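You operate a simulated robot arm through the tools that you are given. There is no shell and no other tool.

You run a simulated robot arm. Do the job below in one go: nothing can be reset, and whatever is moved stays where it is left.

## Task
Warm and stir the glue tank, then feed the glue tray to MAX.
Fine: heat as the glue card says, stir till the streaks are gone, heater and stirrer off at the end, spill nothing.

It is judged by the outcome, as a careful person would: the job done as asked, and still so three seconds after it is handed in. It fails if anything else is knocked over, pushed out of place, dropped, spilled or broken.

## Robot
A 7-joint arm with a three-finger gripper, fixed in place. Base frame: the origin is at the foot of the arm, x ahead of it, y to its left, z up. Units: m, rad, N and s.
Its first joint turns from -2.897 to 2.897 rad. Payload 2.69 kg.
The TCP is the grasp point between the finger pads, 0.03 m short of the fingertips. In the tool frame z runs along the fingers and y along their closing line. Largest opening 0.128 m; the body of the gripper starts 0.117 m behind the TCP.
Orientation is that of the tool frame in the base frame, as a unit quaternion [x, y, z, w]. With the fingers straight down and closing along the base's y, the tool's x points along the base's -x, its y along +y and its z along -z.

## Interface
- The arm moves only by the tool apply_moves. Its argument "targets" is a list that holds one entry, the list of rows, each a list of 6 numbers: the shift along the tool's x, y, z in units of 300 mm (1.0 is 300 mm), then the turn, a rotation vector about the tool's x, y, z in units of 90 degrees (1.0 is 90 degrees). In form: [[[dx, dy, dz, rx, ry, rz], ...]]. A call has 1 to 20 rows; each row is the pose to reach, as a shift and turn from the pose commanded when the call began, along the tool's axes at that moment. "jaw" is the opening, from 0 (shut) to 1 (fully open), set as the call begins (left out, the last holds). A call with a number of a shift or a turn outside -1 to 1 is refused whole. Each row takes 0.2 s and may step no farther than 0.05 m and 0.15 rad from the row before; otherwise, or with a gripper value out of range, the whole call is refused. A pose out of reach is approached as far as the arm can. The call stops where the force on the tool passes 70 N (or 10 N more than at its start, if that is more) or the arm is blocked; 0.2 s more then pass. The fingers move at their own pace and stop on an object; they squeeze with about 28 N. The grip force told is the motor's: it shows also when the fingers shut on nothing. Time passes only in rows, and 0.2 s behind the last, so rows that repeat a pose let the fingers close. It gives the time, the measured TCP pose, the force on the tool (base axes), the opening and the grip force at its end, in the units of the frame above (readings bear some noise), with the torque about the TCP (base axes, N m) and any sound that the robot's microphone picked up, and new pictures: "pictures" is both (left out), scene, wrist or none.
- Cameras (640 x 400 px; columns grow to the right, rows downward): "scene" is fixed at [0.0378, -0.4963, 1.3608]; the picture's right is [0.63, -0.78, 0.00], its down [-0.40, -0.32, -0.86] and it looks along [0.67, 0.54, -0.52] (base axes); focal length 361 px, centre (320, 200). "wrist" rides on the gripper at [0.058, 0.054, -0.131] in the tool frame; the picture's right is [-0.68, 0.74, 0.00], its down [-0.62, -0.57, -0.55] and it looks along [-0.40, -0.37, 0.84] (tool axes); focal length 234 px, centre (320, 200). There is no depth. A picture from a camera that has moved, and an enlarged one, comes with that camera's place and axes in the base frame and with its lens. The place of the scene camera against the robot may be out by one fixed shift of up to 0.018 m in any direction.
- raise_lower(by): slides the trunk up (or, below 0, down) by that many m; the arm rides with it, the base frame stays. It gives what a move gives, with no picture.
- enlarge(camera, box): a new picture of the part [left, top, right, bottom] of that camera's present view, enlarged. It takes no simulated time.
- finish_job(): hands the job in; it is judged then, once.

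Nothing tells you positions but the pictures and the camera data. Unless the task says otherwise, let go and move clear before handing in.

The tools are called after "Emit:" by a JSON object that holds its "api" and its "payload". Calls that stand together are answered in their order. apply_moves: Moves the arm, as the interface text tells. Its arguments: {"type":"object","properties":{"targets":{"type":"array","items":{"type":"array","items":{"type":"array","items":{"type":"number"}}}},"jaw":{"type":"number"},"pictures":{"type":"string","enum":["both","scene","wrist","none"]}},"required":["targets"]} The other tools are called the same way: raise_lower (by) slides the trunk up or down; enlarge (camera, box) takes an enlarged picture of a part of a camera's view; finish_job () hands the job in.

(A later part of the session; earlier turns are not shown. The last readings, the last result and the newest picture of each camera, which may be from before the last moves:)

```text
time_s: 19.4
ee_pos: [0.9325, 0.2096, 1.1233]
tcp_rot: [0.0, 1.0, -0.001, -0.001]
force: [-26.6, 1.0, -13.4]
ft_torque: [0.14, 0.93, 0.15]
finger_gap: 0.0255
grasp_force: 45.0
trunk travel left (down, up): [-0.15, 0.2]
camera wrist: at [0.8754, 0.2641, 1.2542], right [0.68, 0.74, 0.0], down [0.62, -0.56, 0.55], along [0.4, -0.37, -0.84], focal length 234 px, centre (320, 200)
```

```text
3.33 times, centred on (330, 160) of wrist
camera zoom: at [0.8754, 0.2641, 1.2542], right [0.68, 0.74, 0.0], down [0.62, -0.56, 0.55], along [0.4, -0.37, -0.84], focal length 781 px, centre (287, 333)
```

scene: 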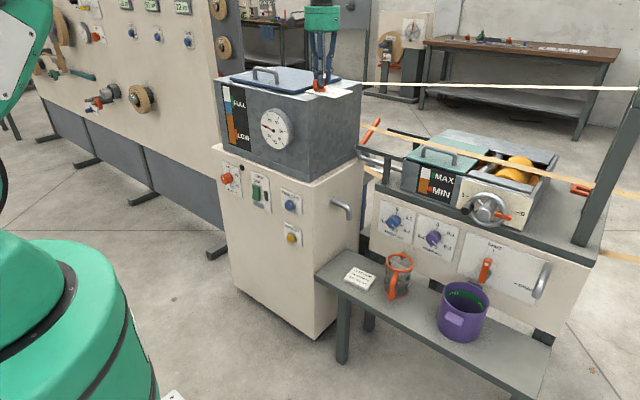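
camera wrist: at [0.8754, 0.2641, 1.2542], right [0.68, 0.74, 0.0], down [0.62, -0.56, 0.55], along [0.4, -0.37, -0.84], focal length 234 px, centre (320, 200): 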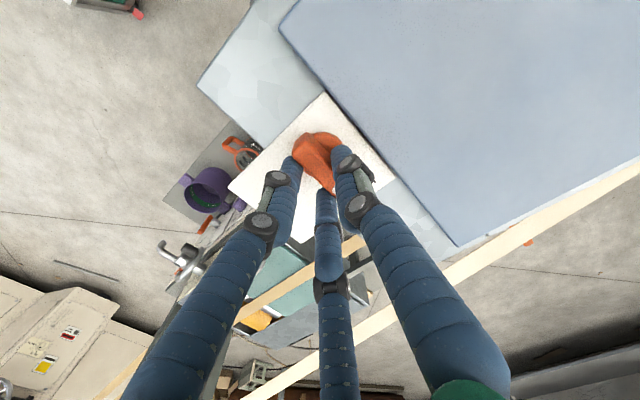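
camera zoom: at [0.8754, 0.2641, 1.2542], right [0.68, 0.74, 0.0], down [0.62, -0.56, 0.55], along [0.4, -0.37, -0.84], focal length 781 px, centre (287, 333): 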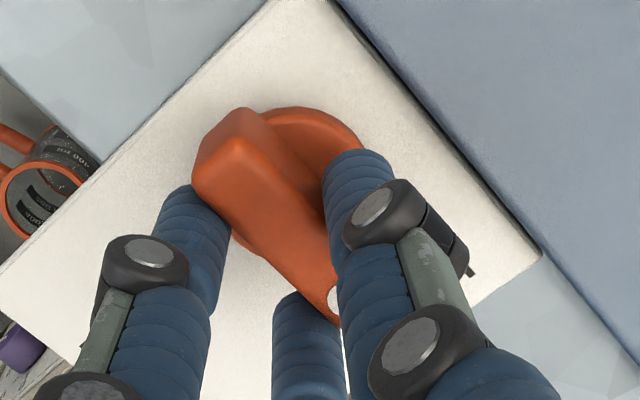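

The latch now points to HELD. I release it, lift straight up and check.

Emit:
{"api": "apply_moves", "payload": {"targets": [[[0, 0, 0, 0, 0, 0], [0, 0, 0, 0, 0, 0], [0, 0, -0.05, 0, 0, 0], [0, 0, -0.15, 0, 0, 0], [0, 0, -0.28, 0, 0, 0], [0, 0, -0.4, 0, 0, 0], [0, 0, -0.4, 0, 0, 0]]], "jaw": 0.4, "pictures": "both"}}

Emit:
{"api": "enlarge", "payload": {"camera": "wrist", "box": [250, 100, 410, 220]}}

Emit:
{"api": "enlarge", "payload": {"camera": "scene", "box": [210, 70, 370, 240]}}

```text
time_s: 21.0
ee_pos: [0.9367, 0.2073, 1.2438]
tcp_rot: [0.0, 1.0, 0.0, 0.0]
force: [-0.2, -0.3, 0.9]
ft_torque: [0.02, -0.07, 0.03]
finger_gap: 0.0514
grasp_force: 0.0
trunk travel left (down, up): [-0.15, 0.2]
camera wrist: at [0.8782, 0.2621, 1.3744], right [0.68, 0.74, 0.0], down [0.62, -0.57, 0.55], along [0.4, -0.37, -0.84], focal length 234 px, centre (320, 200)
```

scene: 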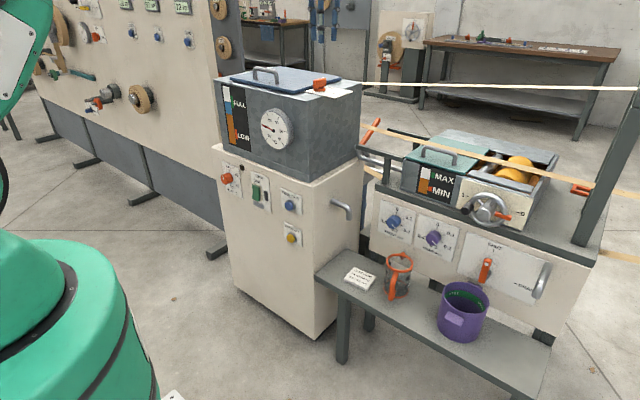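
wrist: 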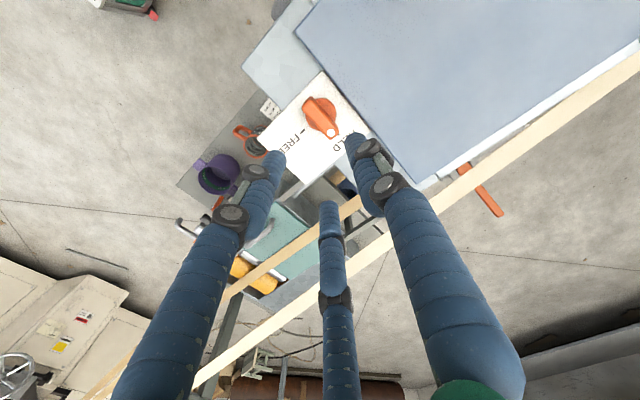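

```text
3.33 times, centred on (330, 160) of wrist
camera zoom: at [0.8782, 0.2621, 1.3744], right [0.68, 0.74, 0.0], down [0.62, -0.57, 0.55], along [0.4, -0.37, -0.84], focal length 781 px, centre (287, 333)
```

zoom: 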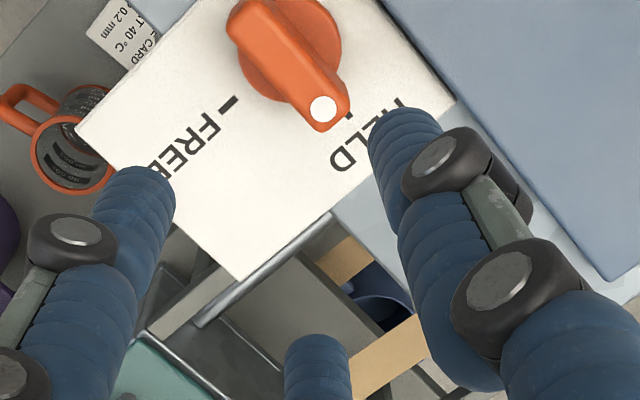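

```text
2.35 times, centred on (290, 155) of scene
camera zoom: at [0.0378, -0.4963, 1.3608], right [0.63, -0.78, 0.0], down [-0.4, -0.32, -0.86], along [0.67, 0.54, -0.52], focal length 850 px, centre (391, 306)
```

zoom: 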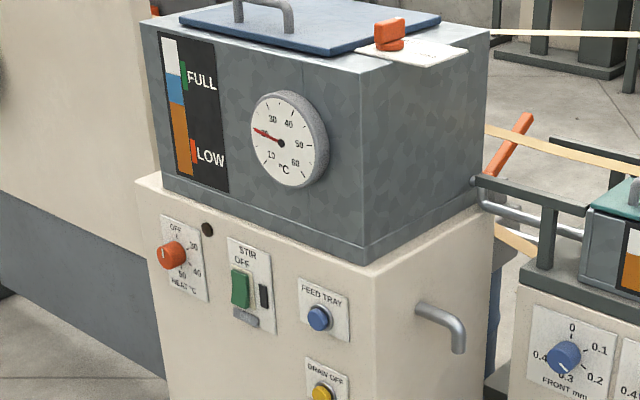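

The latch now clearly points to HELD, and the lid is unmoved. Next is the heat knob. Its ticks come out at OFF 0°, 30 at 60°, 40 at 120° and 50 at 180°, clockwise. I'll retreat from the tank and turn the tool forward.

Emit:
{"api": "apply_moves", "payload": {"targets": [[[0.12, 0.07, -0.05, 0, 0, 0], [0.24, 0.14, -0.08, 0, 0, 0], [0.36, 0.21, -0.08, 0, 0, 0], [0.48, 0.28, -0.08, 0, 0, 0], [0.6, 0.35, -0.08, 0, 0, 0], [0.72, 0.42, -0.06, 0, 0, 0], [0.84, 0.49, -0.03, 0, 0, 0], [0.94, 0.56, 0, 0, 0, 0], [1.0, 0.6, 0, 0, 0, 0]]], "jaw": 0.6, "pictures": "none"}}

Emit:
{"api": "apply_moves", "payload": {"targets": [[[0.03, 0.03, 0.05, 0, -0.083, 0], [0.06, 0.06, 0.1, 0, -0.167, 0], [0.09, 0.09, 0.17, 0, -0.25, 0], [0.12, 0.12, 0.25, 0, -0.333, 0], [0.15, 0.15, 0.33, 0, -0.417, 0], [0.18, 0.18, 0.42, 0, -0.5, 0], [0.21, 0.21, 0.51, 0, -0.583, 0], [0.24, 0.24, 0.6, 0, -0.667, 0], [0.27, 0.27, 0.7, 0, -0.75, 0], [0.3, 0.3, 0.8, 0, -0.833, 0], [0.32, 0.32, 0.9, 0, -0.917, 0], [0.34, 0.34, 1.0, 0, -1.0, 0], [0.34, 0.34, 1.0, 0, -1.0, 0]]], "pictures": "both"}}

```text
time_s: 23.0
ee_pos: [0.6354, 0.3894, 1.2451]
tcp_rot: [0.002, 1.0, 0.001, 0.0]
force: [-0.1, 1.2, 0.5]
ft_torque: [0.01, 0.0, 0.03]
finger_gap: 0.0769
grasp_force: 0.1
trunk travel left (down, up): [-0.15, 0.2]
```

```text
time_s: 25.8
ee_pos: [0.5322, 0.494, 0.9455]
tcp_rot: [0.0, 0.706, 0.0, 0.708]
force: [0.3, 0.4, -0.2]
ft_torque: [-0.06, -0.04, -0.04]
finger_gap: 0.0768
grasp_force: 0.1
trunk travel left (down, up): [-0.15, 0.2]
camera wrist: at [0.4014, 0.5496, 0.8863], right [0.0, 0.74, 0.68], down [-0.55, -0.57, 0.62], along [0.84, -0.37, 0.41], focal length 234 px, centre (320, 200)
```

scene: 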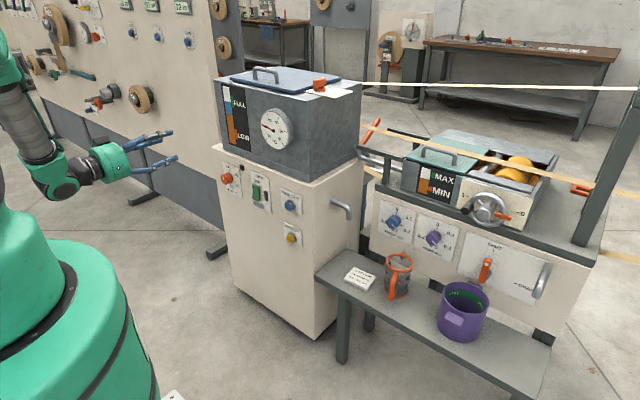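
wrist: 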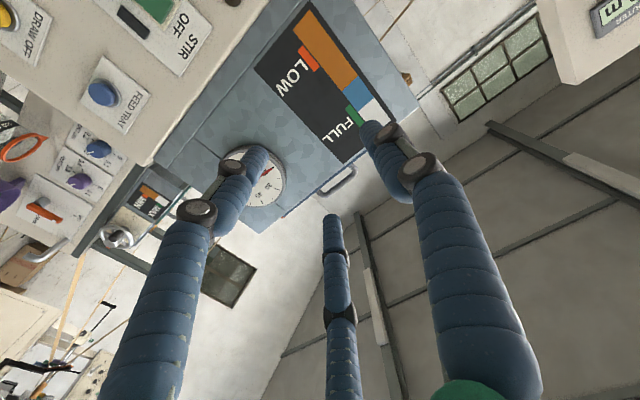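

I'll lower in front of the heat knob for a close look.

Emit:
{"api": "apply_moves", "payload": {"targets": [[[0.13, 0, 0, 0, 0, 0], [0.26, 0, 0, 0, 0, 0], [0.39, 0, 0, 0, 0, 0], [0.52, 0, 0, 0, 0, 0], [0.65, 0, 0, 0, 0, 0], [0.65, 0, 0, 0, 0, 0]]], "pictures": "both"}}

Emit:
{"api": "enlarge", "payload": {"camera": "wrist", "box": [240, 0, 440, 130]}}

```text
time_s: 27.2
ee_pos: [0.5319, 0.4904, 0.7503]
tcp_rot: [0.001, 0.707, 0.001, 0.707]
force: [0.2, -0.5, -0.6]
ft_torque: [0.04, -0.02, 0.02]
finger_gap: 0.0771
grasp_force: 0.0
trunk travel left (down, up): [-0.15, 0.2]
camera wrist: at [0.4001, 0.5455, 0.6907], right [0.0, 0.74, 0.68], down [-0.55, -0.57, 0.62], along [0.84, -0.37, 0.4], focal length 234 px, centre (320, 200)
```

scene: 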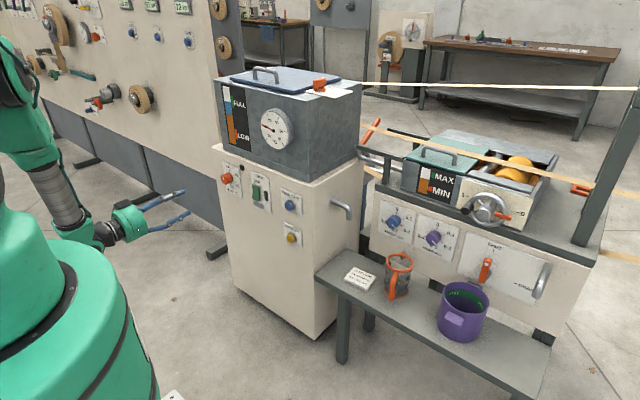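
wrist: 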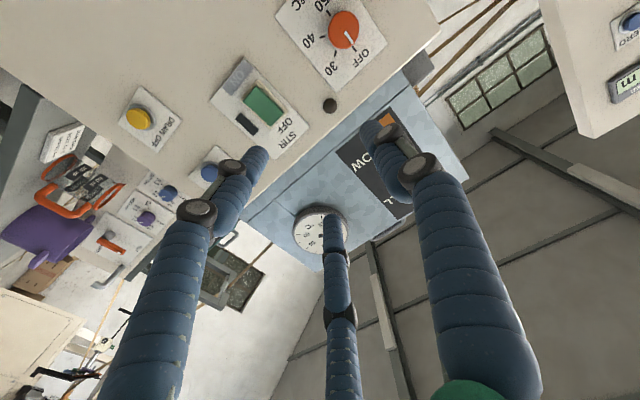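

```text
3.08 times, centred on (340, 65) of wrist
camera zoom: at [0.4001, 0.5455, 0.6907], right [0.0, 0.74, 0.68], down [-0.55, -0.57, 0.62], along [0.84, -0.37, 0.4], focal length 720 px, centre (258, 615)
```

zoom: 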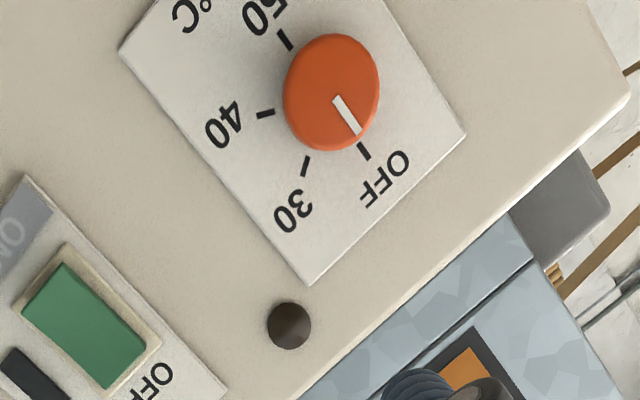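

From the wrist views I triangulate the knob face at about (0.795, 0.586, 0.698), the rocker at (0.805, 0.423, 0.689) and the feed button at (0.801, 0.2575, 0.703). I'll pre-roll the wrist by -60° and come up in front of the heat knob.

Emit:
{"api": "apply_moves", "payload": {"targets": [[[0.02, 0.04, 0.07, 0, 0, -0.075], [0.04, 0.08, 0.14, 0, 0, -0.15], [0.06, 0.12, 0.21, 0, 0, -0.225], [0.08, 0.16, 0.28, 0, 0, -0.3], [0.1, 0.2, 0.35, 0, 0, -0.375], [0.12, 0.24, 0.42, 0, 0, -0.45], [0.14, 0.28, 0.49, 0, 0, -0.525], [0.16, 0.31, 0.53, 0, 0, -0.6], [0.174, 0.319, 0.56, 0, 0, -0.667], [0.174, 0.319, 0.56, 0, 0, -0.667]]], "jaw": 0.7, "pictures": "both"}}

Emit:
{"api": "enlarge", "payload": {"camera": "scene", "box": [180, 140, 280, 220]}}

```text
time_s: 29.4
ee_pos: [0.7008, 0.5866, 0.6987]
tcp_rot: [-0.353, 0.612, -0.354, 0.612]
force: [0.8, -0.3, 0.1]
ft_torque: [0.01, -0.01, 0.02]
finger_gap: 0.0894
grasp_force: 0.0
trunk travel left (down, up): [-0.15, 0.2]
camera wrist: at [0.5702, 0.5641, 0.6225], right [0.0, 0.95, -0.3], down [-0.55, 0.25, 0.8], along [0.84, 0.16, 0.52], focal length 234 px, centre (320, 200)
```

scene: 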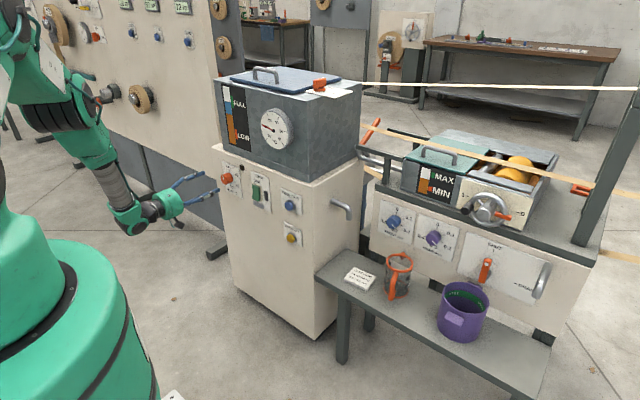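
wrist: 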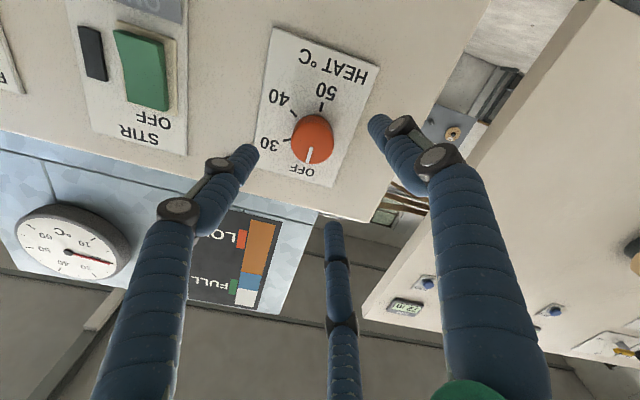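

```text
5.00 times, centred on (230, 180) of scene
camera zoom: at [0.0378, -0.4963, 1.3608], right [0.63, -0.78, 0.0], down [-0.4, -0.32, -0.86], along [0.67, 0.54, -0.52], focal length 1806 px, centre (770, 300)
```

zoom: 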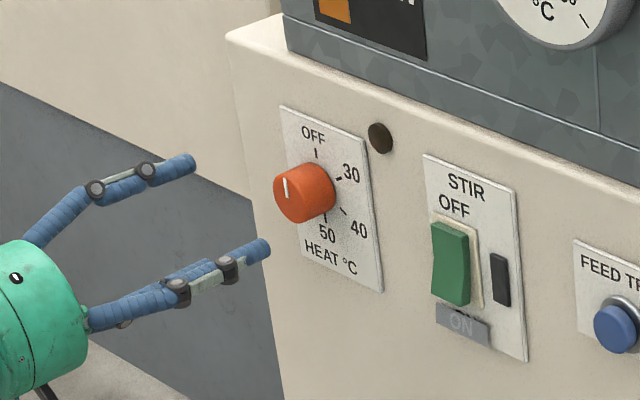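

Emit:
{"api": "enlarge", "payload": {"camera": "wrist", "box": [240, 90, 400, 190]}}

```text
4.00 times, centred on (320, 140) of wrist
camera zoom: at [0.5702, 0.5641, 0.6225], right [0.0, 0.95, -0.3], down [-0.55, 0.25, 0.8], along [0.84, 0.16, 0.52], focal length 937 px, centre (320, 440)
```

zoom: 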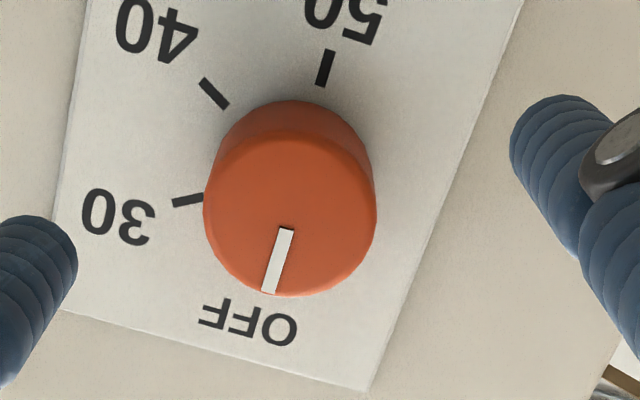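

The knob is centred at about (0.790, 0.582, 0.698) with a diameter of about 41 mm. I'll move in and grip it.

Emit:
{"api": "apply_moves", "payload": {"targets": [[[0.008, -0.003, 0.08, 0, 0, 0], [0.0144, -0.0056, 0.16, 0, 0, 0], [0.0144, -0.0056, 0.21, 0, 0, 0], [0.0144, -0.0056, 0.247, 0, 0, 0], [0.0144, -0.0056, 0.247, 0, 0, 0]]], "jaw": 0.7, "pictures": "both"}}

Emit:
{"api": "enlarge", "payload": {"camera": "scene", "box": [180, 140, 280, 220]}}

```text
time_s: 30.6
ee_pos: [0.7758, 0.5817, 0.6977]
tcp_rot: [-0.355, 0.612, -0.354, 0.612]
force: [-0.4, -0.2, 0.2]
ft_torque: [0.0, -0.01, -0.05]
finger_gap: 0.0897
grasp_force: 0.0
trunk travel left (down, up): [-0.15, 0.2]
camera wrist: at [0.6449, 0.5593, 0.6211], right [0.0, 0.95, -0.3], down [-0.55, 0.25, 0.8], along [0.84, 0.16, 0.52], focal length 234 px, centre (320, 200)
```

scene: 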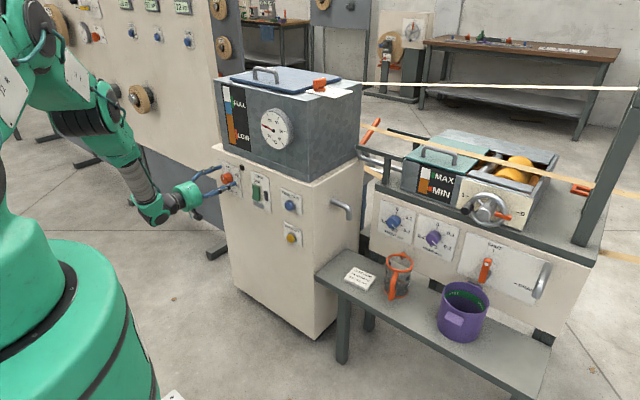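
wrist: 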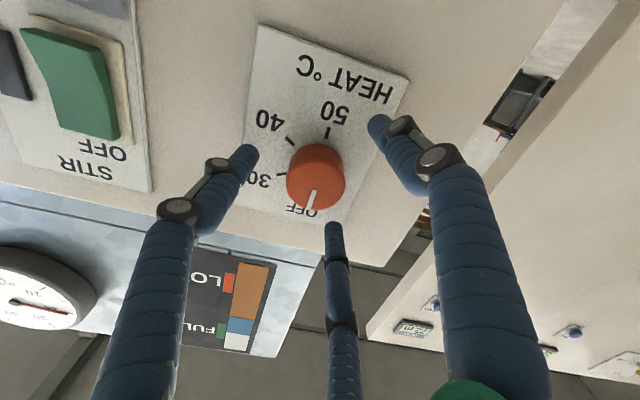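

```text
5.00 times, centred on (230, 180) of scene
camera zoom: at [0.0378, -0.4963, 1.3608], right [0.63, -0.78, 0.0], down [-0.4, -0.32, -0.86], along [0.67, 0.54, -0.52], focal length 1806 px, centre (770, 300)
```

zoom: 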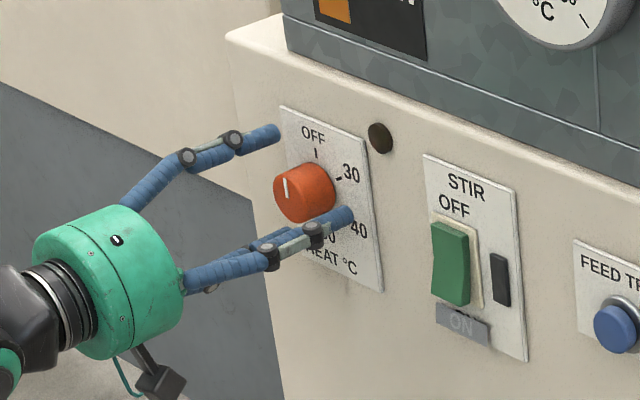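

All three fingers surround the knob, with no contact on the panel. Now I close.

Emit:
{"api": "apply_moves", "payload": {"targets": [[[0, 0, 0, 0, 0, 0], [0, 0, 0, 0, 0, 0], [0, 0, 0, 0, 0, 0], [0, 0, 0, 0, 0, 0]]], "jaw": 0, "pictures": "both"}}

Emit:
{"api": "enlarge", "payload": {"camera": "scene", "box": [180, 140, 280, 220]}}

```text
time_s: 31.6
ee_pos: [0.7758, 0.5804, 0.6979]
tcp_rot: [-0.353, 0.613, -0.354, 0.612]
force: [0.5, -10.7, 1.0]
ft_torque: [0.05, -0.04, -0.31]
finger_gap: 0.0434
grasp_force: 28.4
trunk travel left (down, up): [-0.15, 0.2]
camera wrist: at [0.6448, 0.5585, 0.6213], right [0.0, 0.95, -0.3], down [-0.55, 0.25, 0.8], along [0.84, 0.16, 0.52], focal length 234 px, centre (320, 200)
```

scene: 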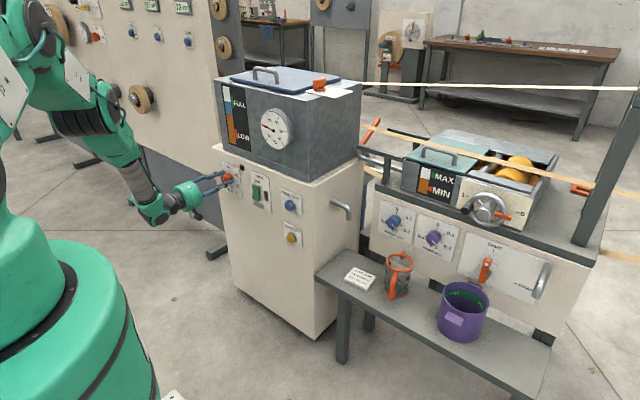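
wrist: 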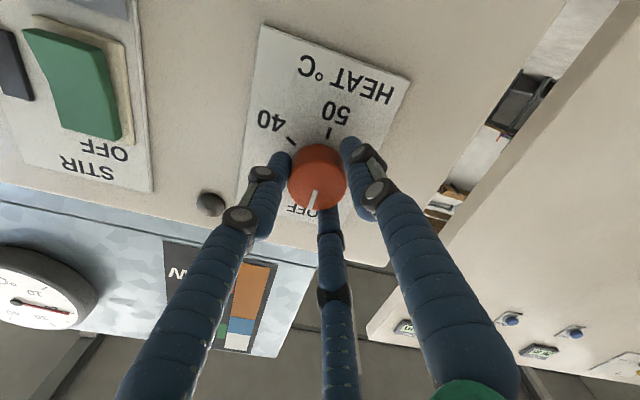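

```text
5.00 times, centred on (230, 180) of scene
camera zoom: at [0.0378, -0.4963, 1.3608], right [0.63, -0.78, 0.0], down [-0.4, -0.32, -0.86], along [0.67, 0.54, -0.52], focal length 1806 px, centre (770, 300)
```

zoom: 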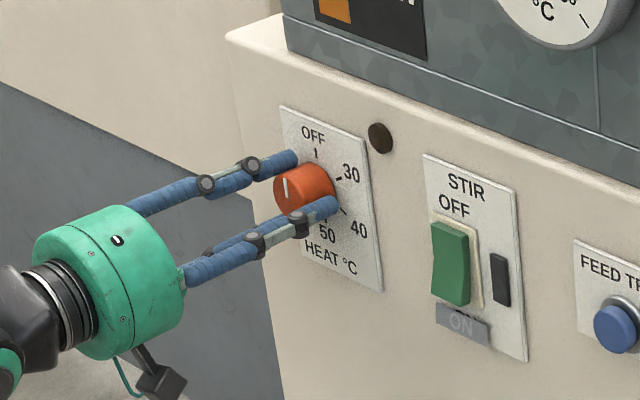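

It has a good grip. I turn the knob clockwise by 60° to 30 and check that it follows.

Emit:
{"api": "apply_moves", "payload": {"targets": [[[0.002, -0.001, 0, 0, 0, 0.083], [0.004, -0.002, 0, 0, 0, 0.167], [0.006, -0.003, 0, 0, 0, 0.25], [0.006, -0.003, 0, 0, 0, 0.333], [0.006, -0.003, 0, 0, 0, 0.417], [0.006, -0.003, 0, 0, 0, 0.5], [0.006, -0.003, 0, 0, 0, 0.583], [0.006, -0.003, 0, 0, 0, 0.667], [0.006, -0.003, 0, 0, 0, 0.667]]], "jaw": 0, "pictures": "both"}}

Emit:
{"api": "enlarge", "payload": {"camera": "scene", "box": [180, 140, 280, 220]}}

Emit:
{"api": "enlarge", "payload": {"camera": "wrist", "box": [240, 80, 400, 240]}}

```text
time_s: 33.6
ee_pos: [0.7768, 0.5797, 0.6993]
tcp_rot: [0.001, 0.706, 0.001, 0.708]
force: [0.0, -16.8, 27.7]
ft_torque: [0.0, -0.93, -0.56]
finger_gap: 0.0403
grasp_force: 45.9
trunk travel left (down, up): [-0.15, 0.2]
camera wrist: at [0.6453, 0.635, 0.6404], right [0.0, 0.73, 0.68], down [-0.55, -0.57, 0.61], along [0.83, -0.37, 0.41], focal length 234 px, centre (320, 200)
```

scene: 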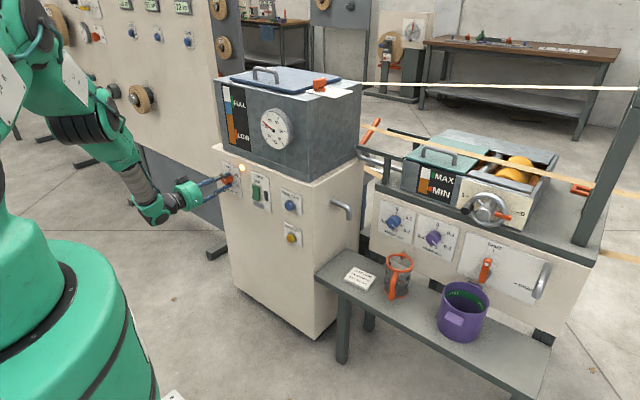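
wrist: 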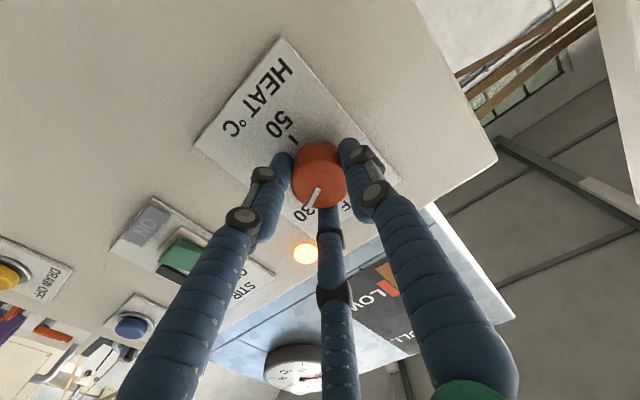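

```text
5.00 times, centred on (230, 180) of scene
camera zoom: at [0.0378, -0.4963, 1.3608], right [0.63, -0.78, 0.0], down [-0.4, -0.32, -0.86], along [0.67, 0.54, -0.52], focal length 1806 px, centre (770, 300)
```

zoom: 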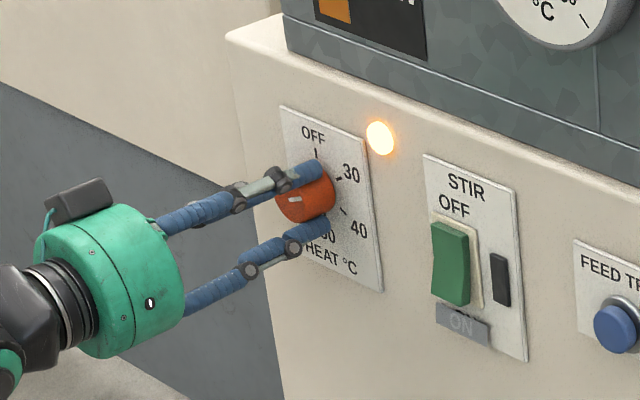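

```text
2.50 times, centred on (320, 160) of wrist
camera zoom: at [0.6453, 0.635, 0.6404], right [0.0, 0.73, 0.68], down [-0.55, -0.57, 0.61], along [0.83, -0.37, 0.41], focal length 585 px, centre (320, 300)
```

zoom: 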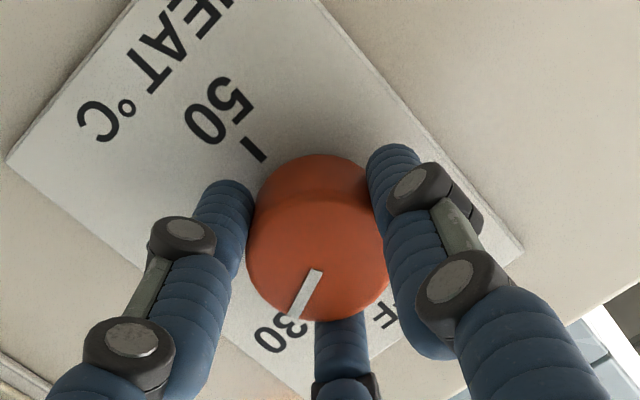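

The heater lamp is lit and the knob follows. I turn it another 60° clockwise to 40.

Emit:
{"api": "apply_moves", "payload": {"targets": [[[-0.002, -0.001, 0, 0, 0, 0.083], [-0.004, -0.002, 0, 0, 0, 0.167], [-0.006, -0.003, 0, 0, 0, 0.25], [-0.008, -0.004, 0, 0, 0, 0.333], [-0.008, -0.005, 0, 0, 0, 0.417], [-0.008, -0.005, 0, 0, 0, 0.5], [-0.008, -0.005, 0, 0, 0, 0.58], [-0.008, -0.005, 0, 0, 0, 0.65], [-0.008, -0.005, 0, 0, 0, 0.65]]], "jaw": 0, "pictures": "both"}}

Emit:
{"api": "enlarge", "payload": {"camera": "scene", "box": [180, 140, 280, 220]}}

Emit:
{"api": "enlarge", "payload": {"camera": "wrist", "box": [240, 80, 400, 240]}}

```text
time_s: 34.6
ee_pos: [0.777, 0.5799, 0.6996]
tcp_rot: [0.162, 0.691, 0.144, 0.69]
force: [-28.9, -18.8, 21.7]
ft_torque: [-0.07, -0.92, -0.84]
finger_gap: 0.0405
grasp_force: 44.6
out of reach, approached as far as the arm can: row 4, 5
trunk travel left (down, up): [-0.15, 0.2]
stopped in row 5: the force on the tool passed its limit at 76 N (the readings are from after the stop); the commanded pose is now the measured one
camera wrist: at [0.6469, 0.6581, 0.6698], right [0.01, 0.38, 0.92], down [-0.57, -0.76, 0.32], along [0.82, -0.53, 0.2], focal length 234 px, centre (320, 200)
```

scene: 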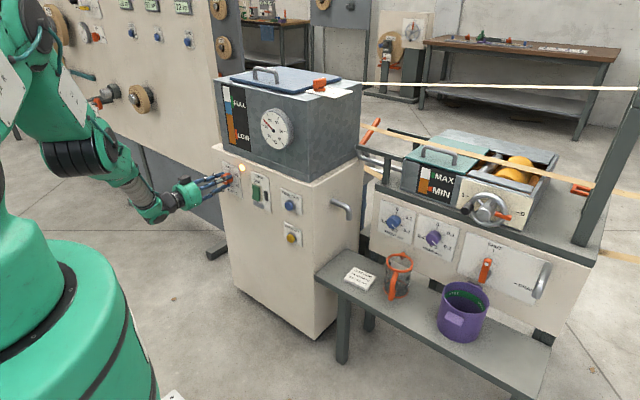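
wrist: 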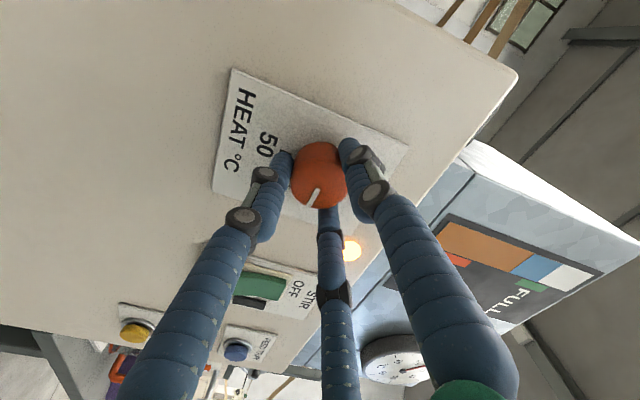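

```text
5.00 times, centred on (230, 180) of scene
camera zoom: at [0.0378, -0.4963, 1.3608], right [0.63, -0.78, 0.0], down [-0.4, -0.32, -0.86], along [0.67, 0.54, -0.52], focal length 1806 px, centre (770, 300)
```

zoom: 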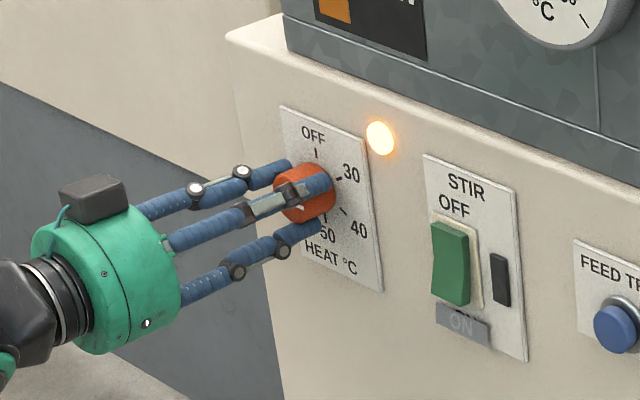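

```text
2.50 times, centred on (320, 160) of wrist
camera zoom: at [0.6469, 0.6581, 0.6698], right [0.01, 0.38, 0.92], down [-0.57, -0.76, 0.32], along [0.82, -0.53, 0.2], focal length 585 px, centre (320, 300)
```

zoom: 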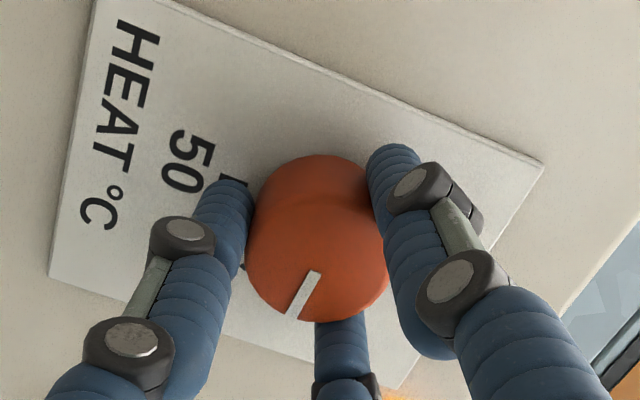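

The wrist reached its joint limit about 27° past 30, so the knob is at roughly 90°. I'll release, roll the wrist back and regrip to finish the turn.

Emit:
{"api": "apply_moves", "payload": {"targets": [[[0, 0, 0, 0, 0, 0], [0, 0, 0, 0, 0, 0], [0, 0, 0, 0, 0, 0]]], "jaw": 0.65, "pictures": "both"}}

Emit:
{"api": "enlarge", "payload": {"camera": "wrist", "box": [240, 80, 400, 240]}}

```text
time_s: 35.4
ee_pos: [0.7766, 0.5817, 0.6968]
tcp_rot: [0.161, 0.692, 0.145, 0.688]
force: [-0.2, 0.3, 0.4]
ft_torque: [-0.03, 0.0, -0.03]
finger_gap: 0.0832
grasp_force: 0.1
trunk travel left (down, up): [-0.15, 0.2]
camera wrist: at [0.6474, 0.6593, 0.6674], right [0.02, 0.38, 0.92], down [-0.56, -0.76, 0.33], along [0.83, -0.53, 0.2], focal length 234 px, centre (320, 200)
```

scene: 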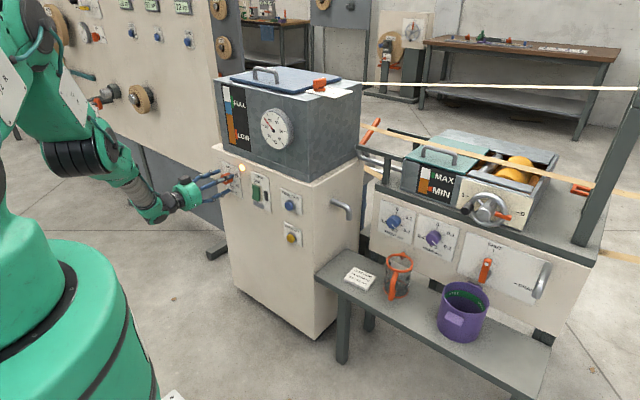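
wrist: 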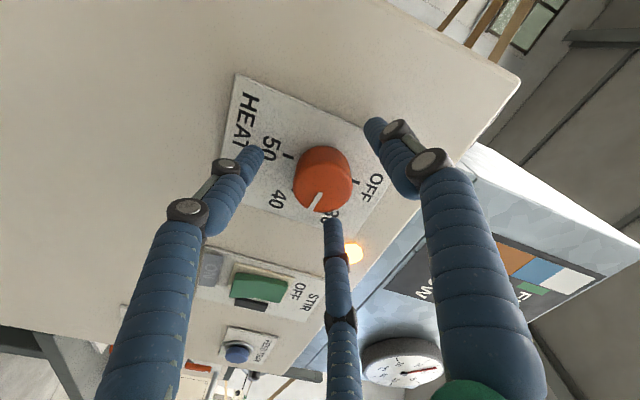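

```text
2.50 times, centred on (320, 160) of wrist
camera zoom: at [0.6474, 0.6593, 0.6674], right [0.02, 0.38, 0.92], down [-0.56, -0.76, 0.33], along [0.83, -0.53, 0.2], focal length 585 px, centre (320, 300)
```

zoom: 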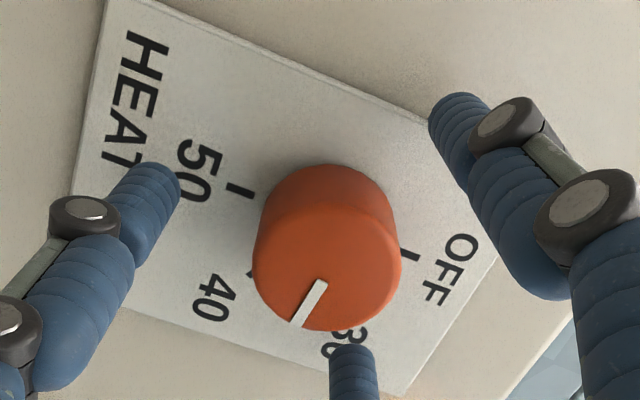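

The pointer is at about 93°. I'll roll back 60° with the fingers open, then regrip.

Emit:
{"api": "apply_moves", "payload": {"targets": [[[-0.003, 0, 0, 0, 0, -0.083], [-0.0075, 0, 0, 0, 0, -0.167], [-0.0075, 0, 0, 0, 0, -0.25], [-0.0075, 0, 0, 0, 0, -0.333], [-0.0075, 0, 0, 0, 0, -0.417], [-0.0075, 0, 0, 0, 0, -0.5], [-0.0075, 0, 0, 0, 0, -0.583], [-0.0075, 0, 0, 0, 0, -0.667], [-0.0075, 0, 0, 0, 0, -0.667]]], "jaw": 0.65, "pictures": "none"}}

Emit:
{"api": "apply_moves", "payload": {"targets": [[[0, 0, 0, 0, 0, 0], [0, 0, 0, 0, 0, 0], [0, 0, 0, 0, 0, 0]]], "jaw": 0, "pictures": "both"}}

Emit:
{"api": "enlarge", "payload": {"camera": "wrist", "box": [240, 80, 400, 240]}}

Emit:
{"api": "enlarge", "payload": {"camera": "scene", "box": [210, 75, 306, 155]}}

```text
time_s: 37.4
ee_pos: [0.7766, 0.5805, 0.698]
tcp_rot: [-0.207, 0.68, -0.22, 0.668]
force: [0.1, 0.5, 0.1]
ft_torque: [-0.02, 0.01, -0.04]
finger_gap: 0.0833
grasp_force: 0.1
trunk travel left (down, up): [-0.15, 0.2]
```

```text
time_s: 38.2
ee_pos: [0.7774, 0.5804, 0.7002]
tcp_rot: [-0.206, 0.68, -0.219, 0.669]
force: [-2.6, -12.8, 9.0]
ft_torque: [0.01, -0.73, -0.18]
finger_gap: 0.0399
grasp_force: 44.6
trunk travel left (down, up): [-0.15, 0.2]
camera wrist: at [0.6461, 0.5949, 0.6218], right [0.02, 0.99, 0.13], down [-0.54, -0.1, 0.83], along [0.84, -0.09, 0.54], focal length 234 px, centre (320, 200)
```

scene: 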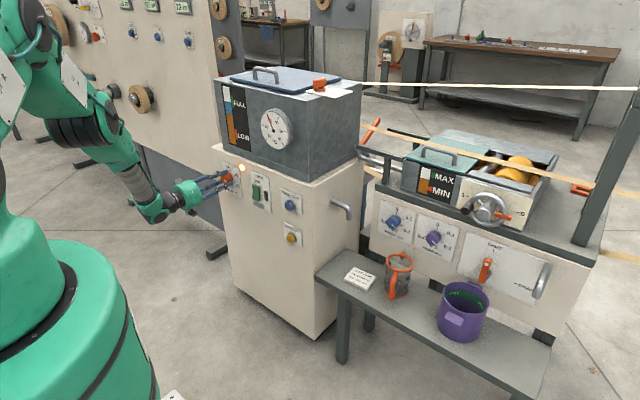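
wrist: 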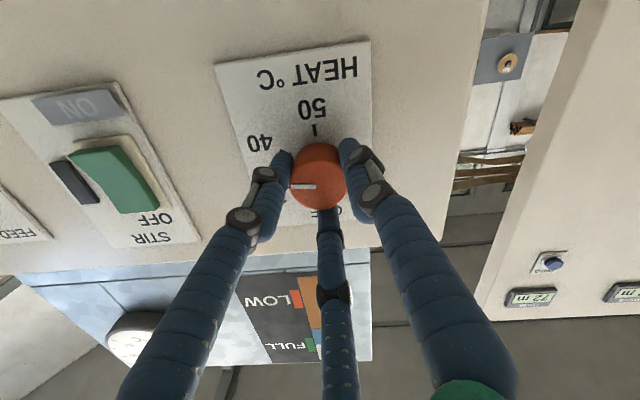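

```text
2.50 times, centred on (320, 160) of wrist
camera zoom: at [0.6461, 0.5949, 0.6218], right [0.02, 0.99, 0.13], down [-0.54, -0.1, 0.83], along [0.84, -0.09, 0.54], focal length 585 px, centre (320, 300)
```

zoom: 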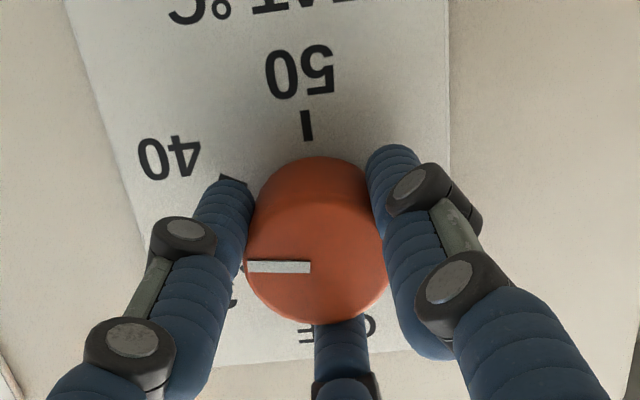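

```text
5.00 times, centred on (258, 115) of scene
camera zoom: at [0.0378, -0.4963, 1.3608], right [0.63, -0.78, 0.0], down [-0.4, -0.32, -0.86], along [0.67, 0.54, -0.52], focal length 1806 px, centre (630, 625)
```

zoom: 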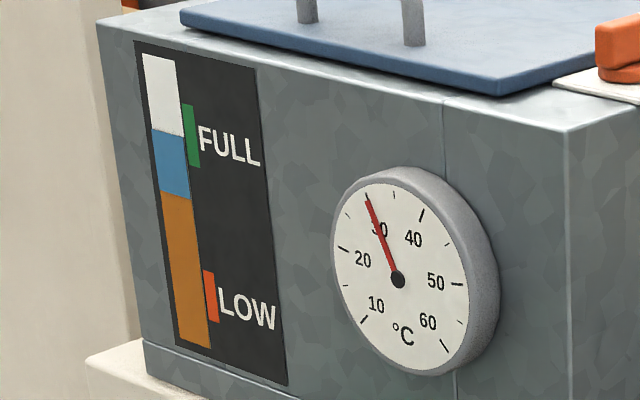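

The temperature already reads about 30 °C and the pointer is at about 97°. I turn the last ~23° to 40.

Emit:
{"api": "apply_moves", "payload": {"targets": [[[0, 0, 0, 0, 0, 0.08], [0, 0, 0, 0, 0, 0.16], [0, 0, 0, 0, 0, 0.24], [0, 0, 0, 0, 0, 0.265], [0, 0, 0, 0, 0, 0.265]]], "jaw": 0, "pictures": "both"}}

Emit:
{"api": "enlarge", "payload": {"camera": "wrist", "box": [240, 80, 400, 240]}}

Emit:
{"api": "enlarge", "payload": {"camera": "scene", "box": [200, 75, 310, 215]}}

```text
time_s: 39.4
ee_pos: [0.7782, 0.5805, 0.6997]
tcp_rot: [-0.061, 0.708, -0.076, 0.7]
force: [8.9, -15.0, 10.6]
ft_torque: [-0.05, -0.67, -0.27]
finger_gap: 0.0398
grasp_force: 44.6
trunk travel left (down, up): [-0.15, 0.2]
camera wrist: at [0.647, 0.6259, 0.6329], right [0.02, 0.85, 0.52], down [-0.55, -0.42, 0.72], along [0.83, -0.31, 0.46], focal length 234 px, centre (320, 200)
```

scene: 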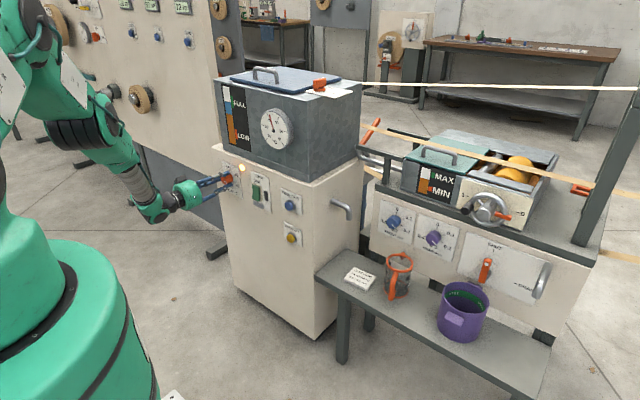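
wrist: 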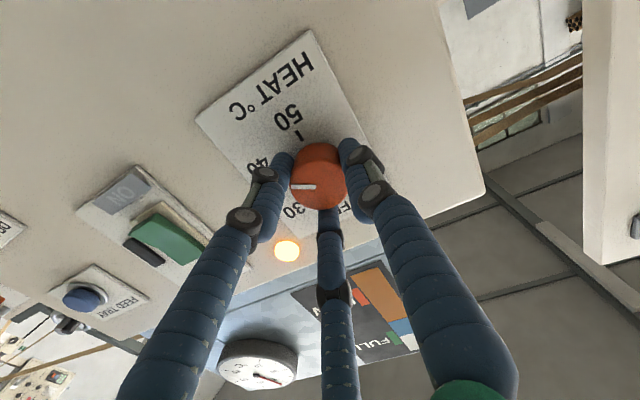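

```text
2.50 times, centred on (320, 160) of wrist
camera zoom: at [0.647, 0.6259, 0.6329], right [0.02, 0.85, 0.52], down [-0.55, -0.42, 0.72], along [0.83, -0.31, 0.46], focal length 585 px, centre (320, 300)
```

zoom: 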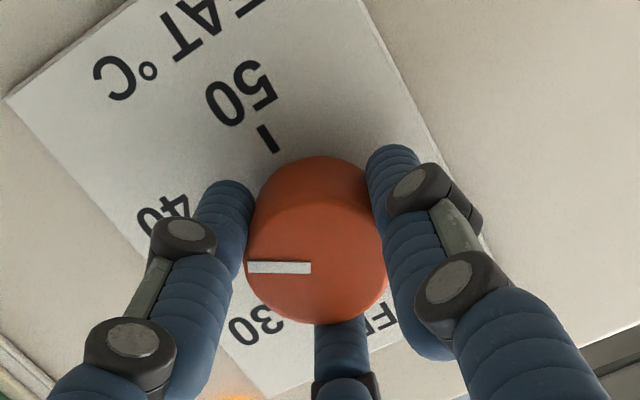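

```text
2.86 times, centred on (255, 145) of scene
camera zoom: at [0.0378, -0.4963, 1.3608], right [0.63, -0.78, 0.0], down [-0.4, -0.32, -0.86], along [0.67, 0.54, -0.52], focal length 1032 px, centre (506, 357)
```

zoom: 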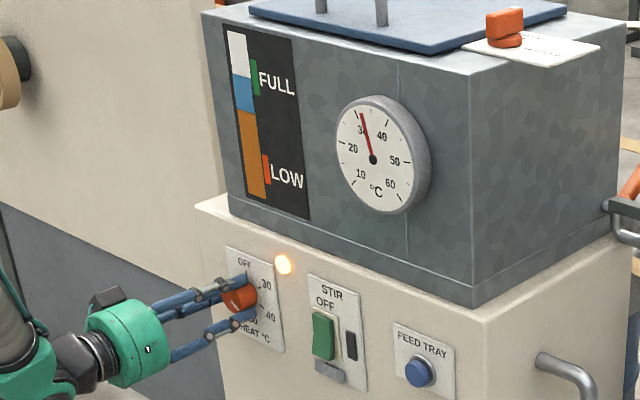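

The pointer computes to about 120°, which is the 40 mark. I release and back away to check it.

Emit:
{"api": "apply_moves", "payload": {"targets": [[[0, 0, 0, 0, 0, 0], [0, 0, 0, 0, 0, 0], [0, 0, -0.1, 0, 0, 0], [0, 0, -0.22, 0, 0, 0], [0, 0, -0.35, 0, 0, 0], [0, 0, -0.48, 0, 0, 0]]], "jaw": 0.65, "pictures": "both"}}

Emit:
{"api": "enlarge", "payload": {"camera": "wrist", "box": [240, 50, 400, 170]}}

Emit:
{"api": "enlarge", "payload": {"camera": "scene", "box": [200, 75, 310, 215]}}

```text
time_s: 40.8
ee_pos: [0.6325, 0.5836, 0.7002]
tcp_rot: [-0.062, 0.708, -0.077, 0.699]
force: [-0.4, -0.5, 0.1]
ft_torque: [-0.04, -0.04, -0.02]
finger_gap: 0.0837
grasp_force: 0.0
trunk travel left (down, up): [-0.15, 0.2]
camera wrist: at [0.5021, 0.629, 0.6326], right [0.02, 0.85, 0.52], down [-0.55, -0.42, 0.72], along [0.83, -0.3, 0.46], focal length 234 px, centre (320, 200)
```

scene: 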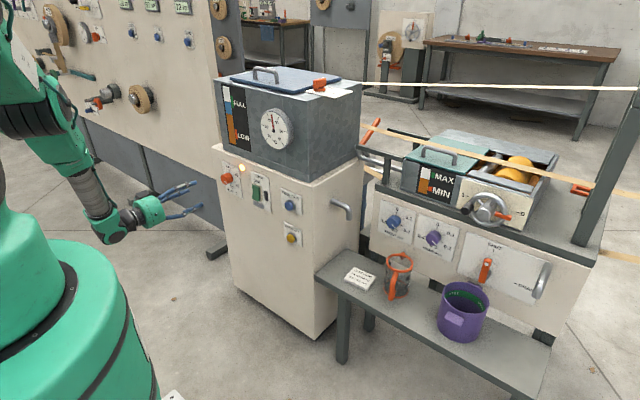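
wrist: 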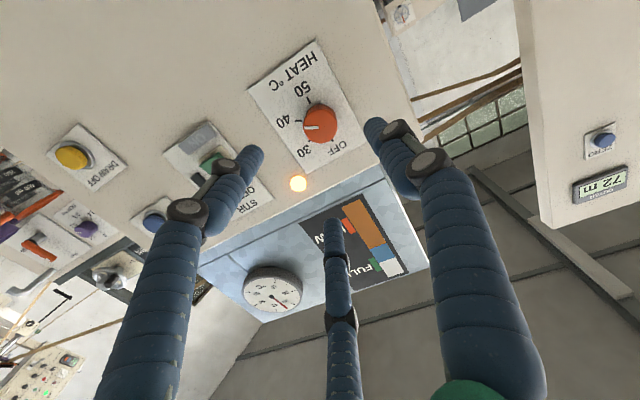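

```text
3.33 times, centred on (320, 110) of wrist
camera zoom: at [0.5021, 0.629, 0.6326], right [0.02, 0.85, 0.52], down [-0.55, -0.42, 0.72], along [0.83, -0.3, 0.46], focal length 781 px, centre (320, 500)
```

zoom: 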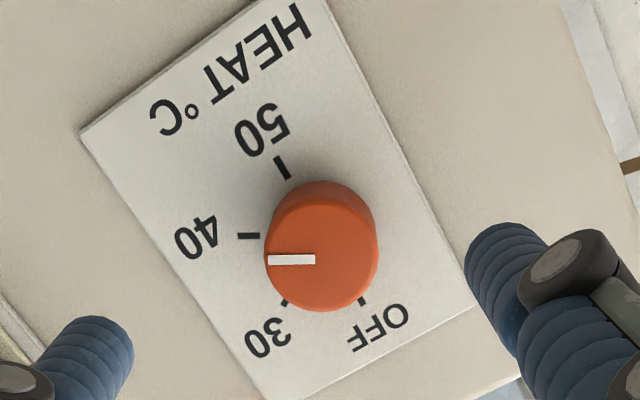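

```text
2.86 times, centred on (255, 145) of scene
camera zoom: at [0.0378, -0.4963, 1.3608], right [0.63, -0.78, 0.0], down [-0.4, -0.32, -0.86], along [0.67, 0.54, -0.52], focal length 1032 px, centre (506, 357)
```

zoom: 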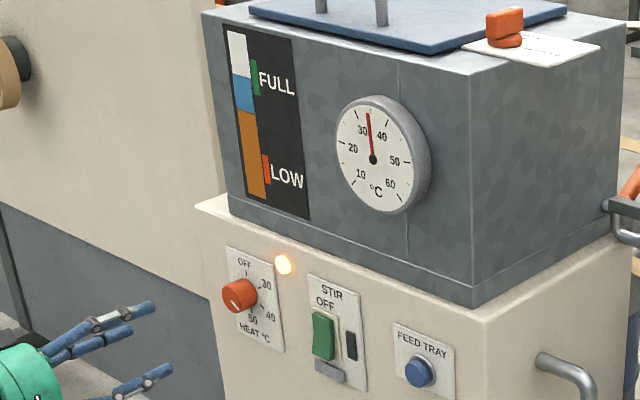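

The pointer sits exactly on 40 and the gauge is climbing to about 34 °C. While it warms, I'll close the fingers and line up in front of the lower (ON) half of the STIR rocker.

Emit:
{"api": "apply_moves", "payload": {"targets": [[[0.036, -0.083, 0.02, -0.003, -0.002, 0.02], [0.072, -0.166, 0.04, -0.006, -0.004, 0.04], [0.108, -0.249, 0.08, -0.009, -0.006, 0.06], [0.144, -0.332, 0.13, -0.012, -0.009, 0.08], [0.18, -0.415, 0.18, -0.0125, -0.0092, 0.1], [0.2157, -0.4977, 0.2383, -0.0125, -0.0092, 0.1256], [0.2157, -0.4977, 0.2383, -0.0125, -0.0092, 0.1256]]], "jaw": 0, "pictures": "both"}}

Emit:
{"api": "enlarge", "payload": {"camera": "wrist", "box": [220, 60, 420, 220]}}

Emit:
{"api": "enlarge", "payload": {"camera": "scene", "box": [200, 75, 310, 215]}}

```text
time_s: 42.4
ee_pos: [0.7013, 0.4228, 0.6661]
tcp_rot: [0.001, 0.707, -0.001, 0.708]
force: [-0.9, -0.1, 0.8]
ft_torque: [-0.02, 0.02, 0.03]
finger_gap: 0.0021
grasp_force: 28.3
trunk travel left (down, up): [-0.15, 0.2]
camera wrist: at [0.5711, 0.478, 0.6074], right [0.0, 0.74, 0.68], down [-0.55, -0.57, 0.61], along [0.83, -0.37, 0.41], focal length 234 px, centre (320, 200)
```

scene: 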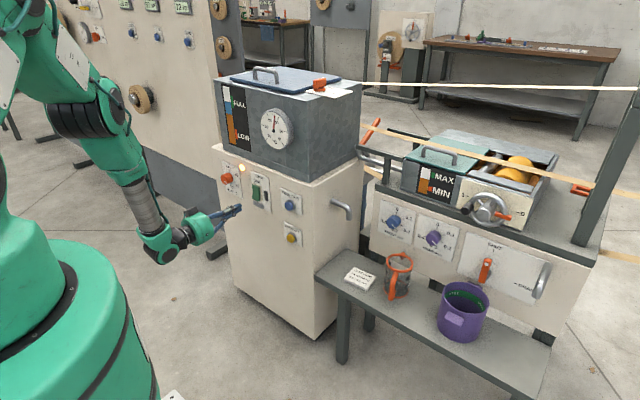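
wrist: 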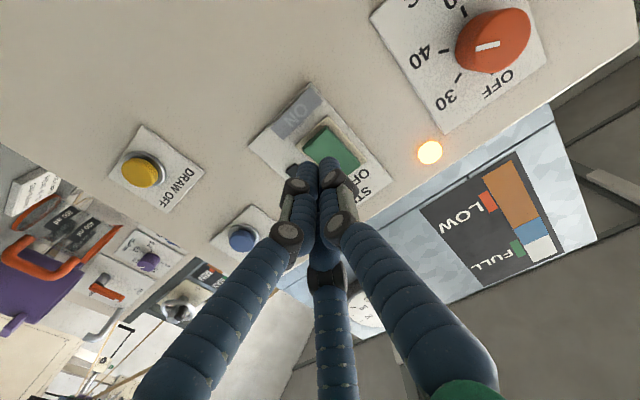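

```text
2.50 times, centred on (320, 140) of wrist
camera zoom: at [0.5711, 0.478, 0.6074], right [0.0, 0.74, 0.68], down [-0.55, -0.57, 0.61], along [0.83, -0.37, 0.41], focal length 585 px, centre (320, 350)
```

zoom: 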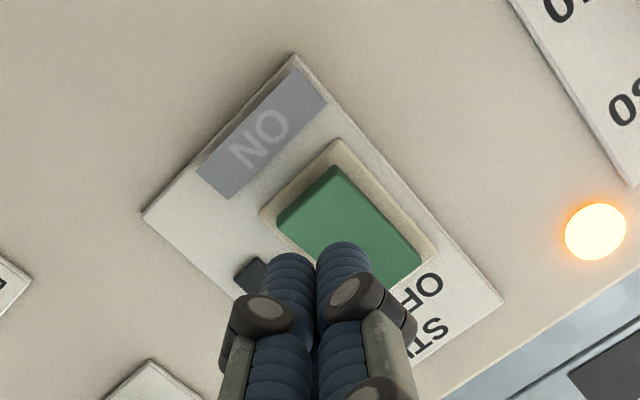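

```text
2.86 times, centred on (255, 145) of scene
camera zoom: at [0.0378, -0.4963, 1.3608], right [0.63, -0.78, 0.0], down [-0.4, -0.32, -0.86], along [0.67, 0.54, -0.52], focal length 1032 px, centre (506, 357)
```

zoom: 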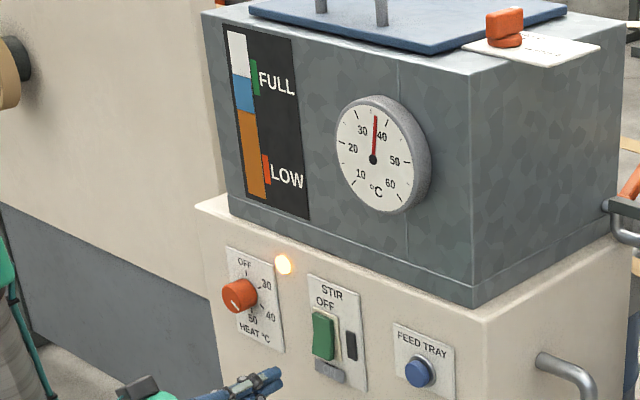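

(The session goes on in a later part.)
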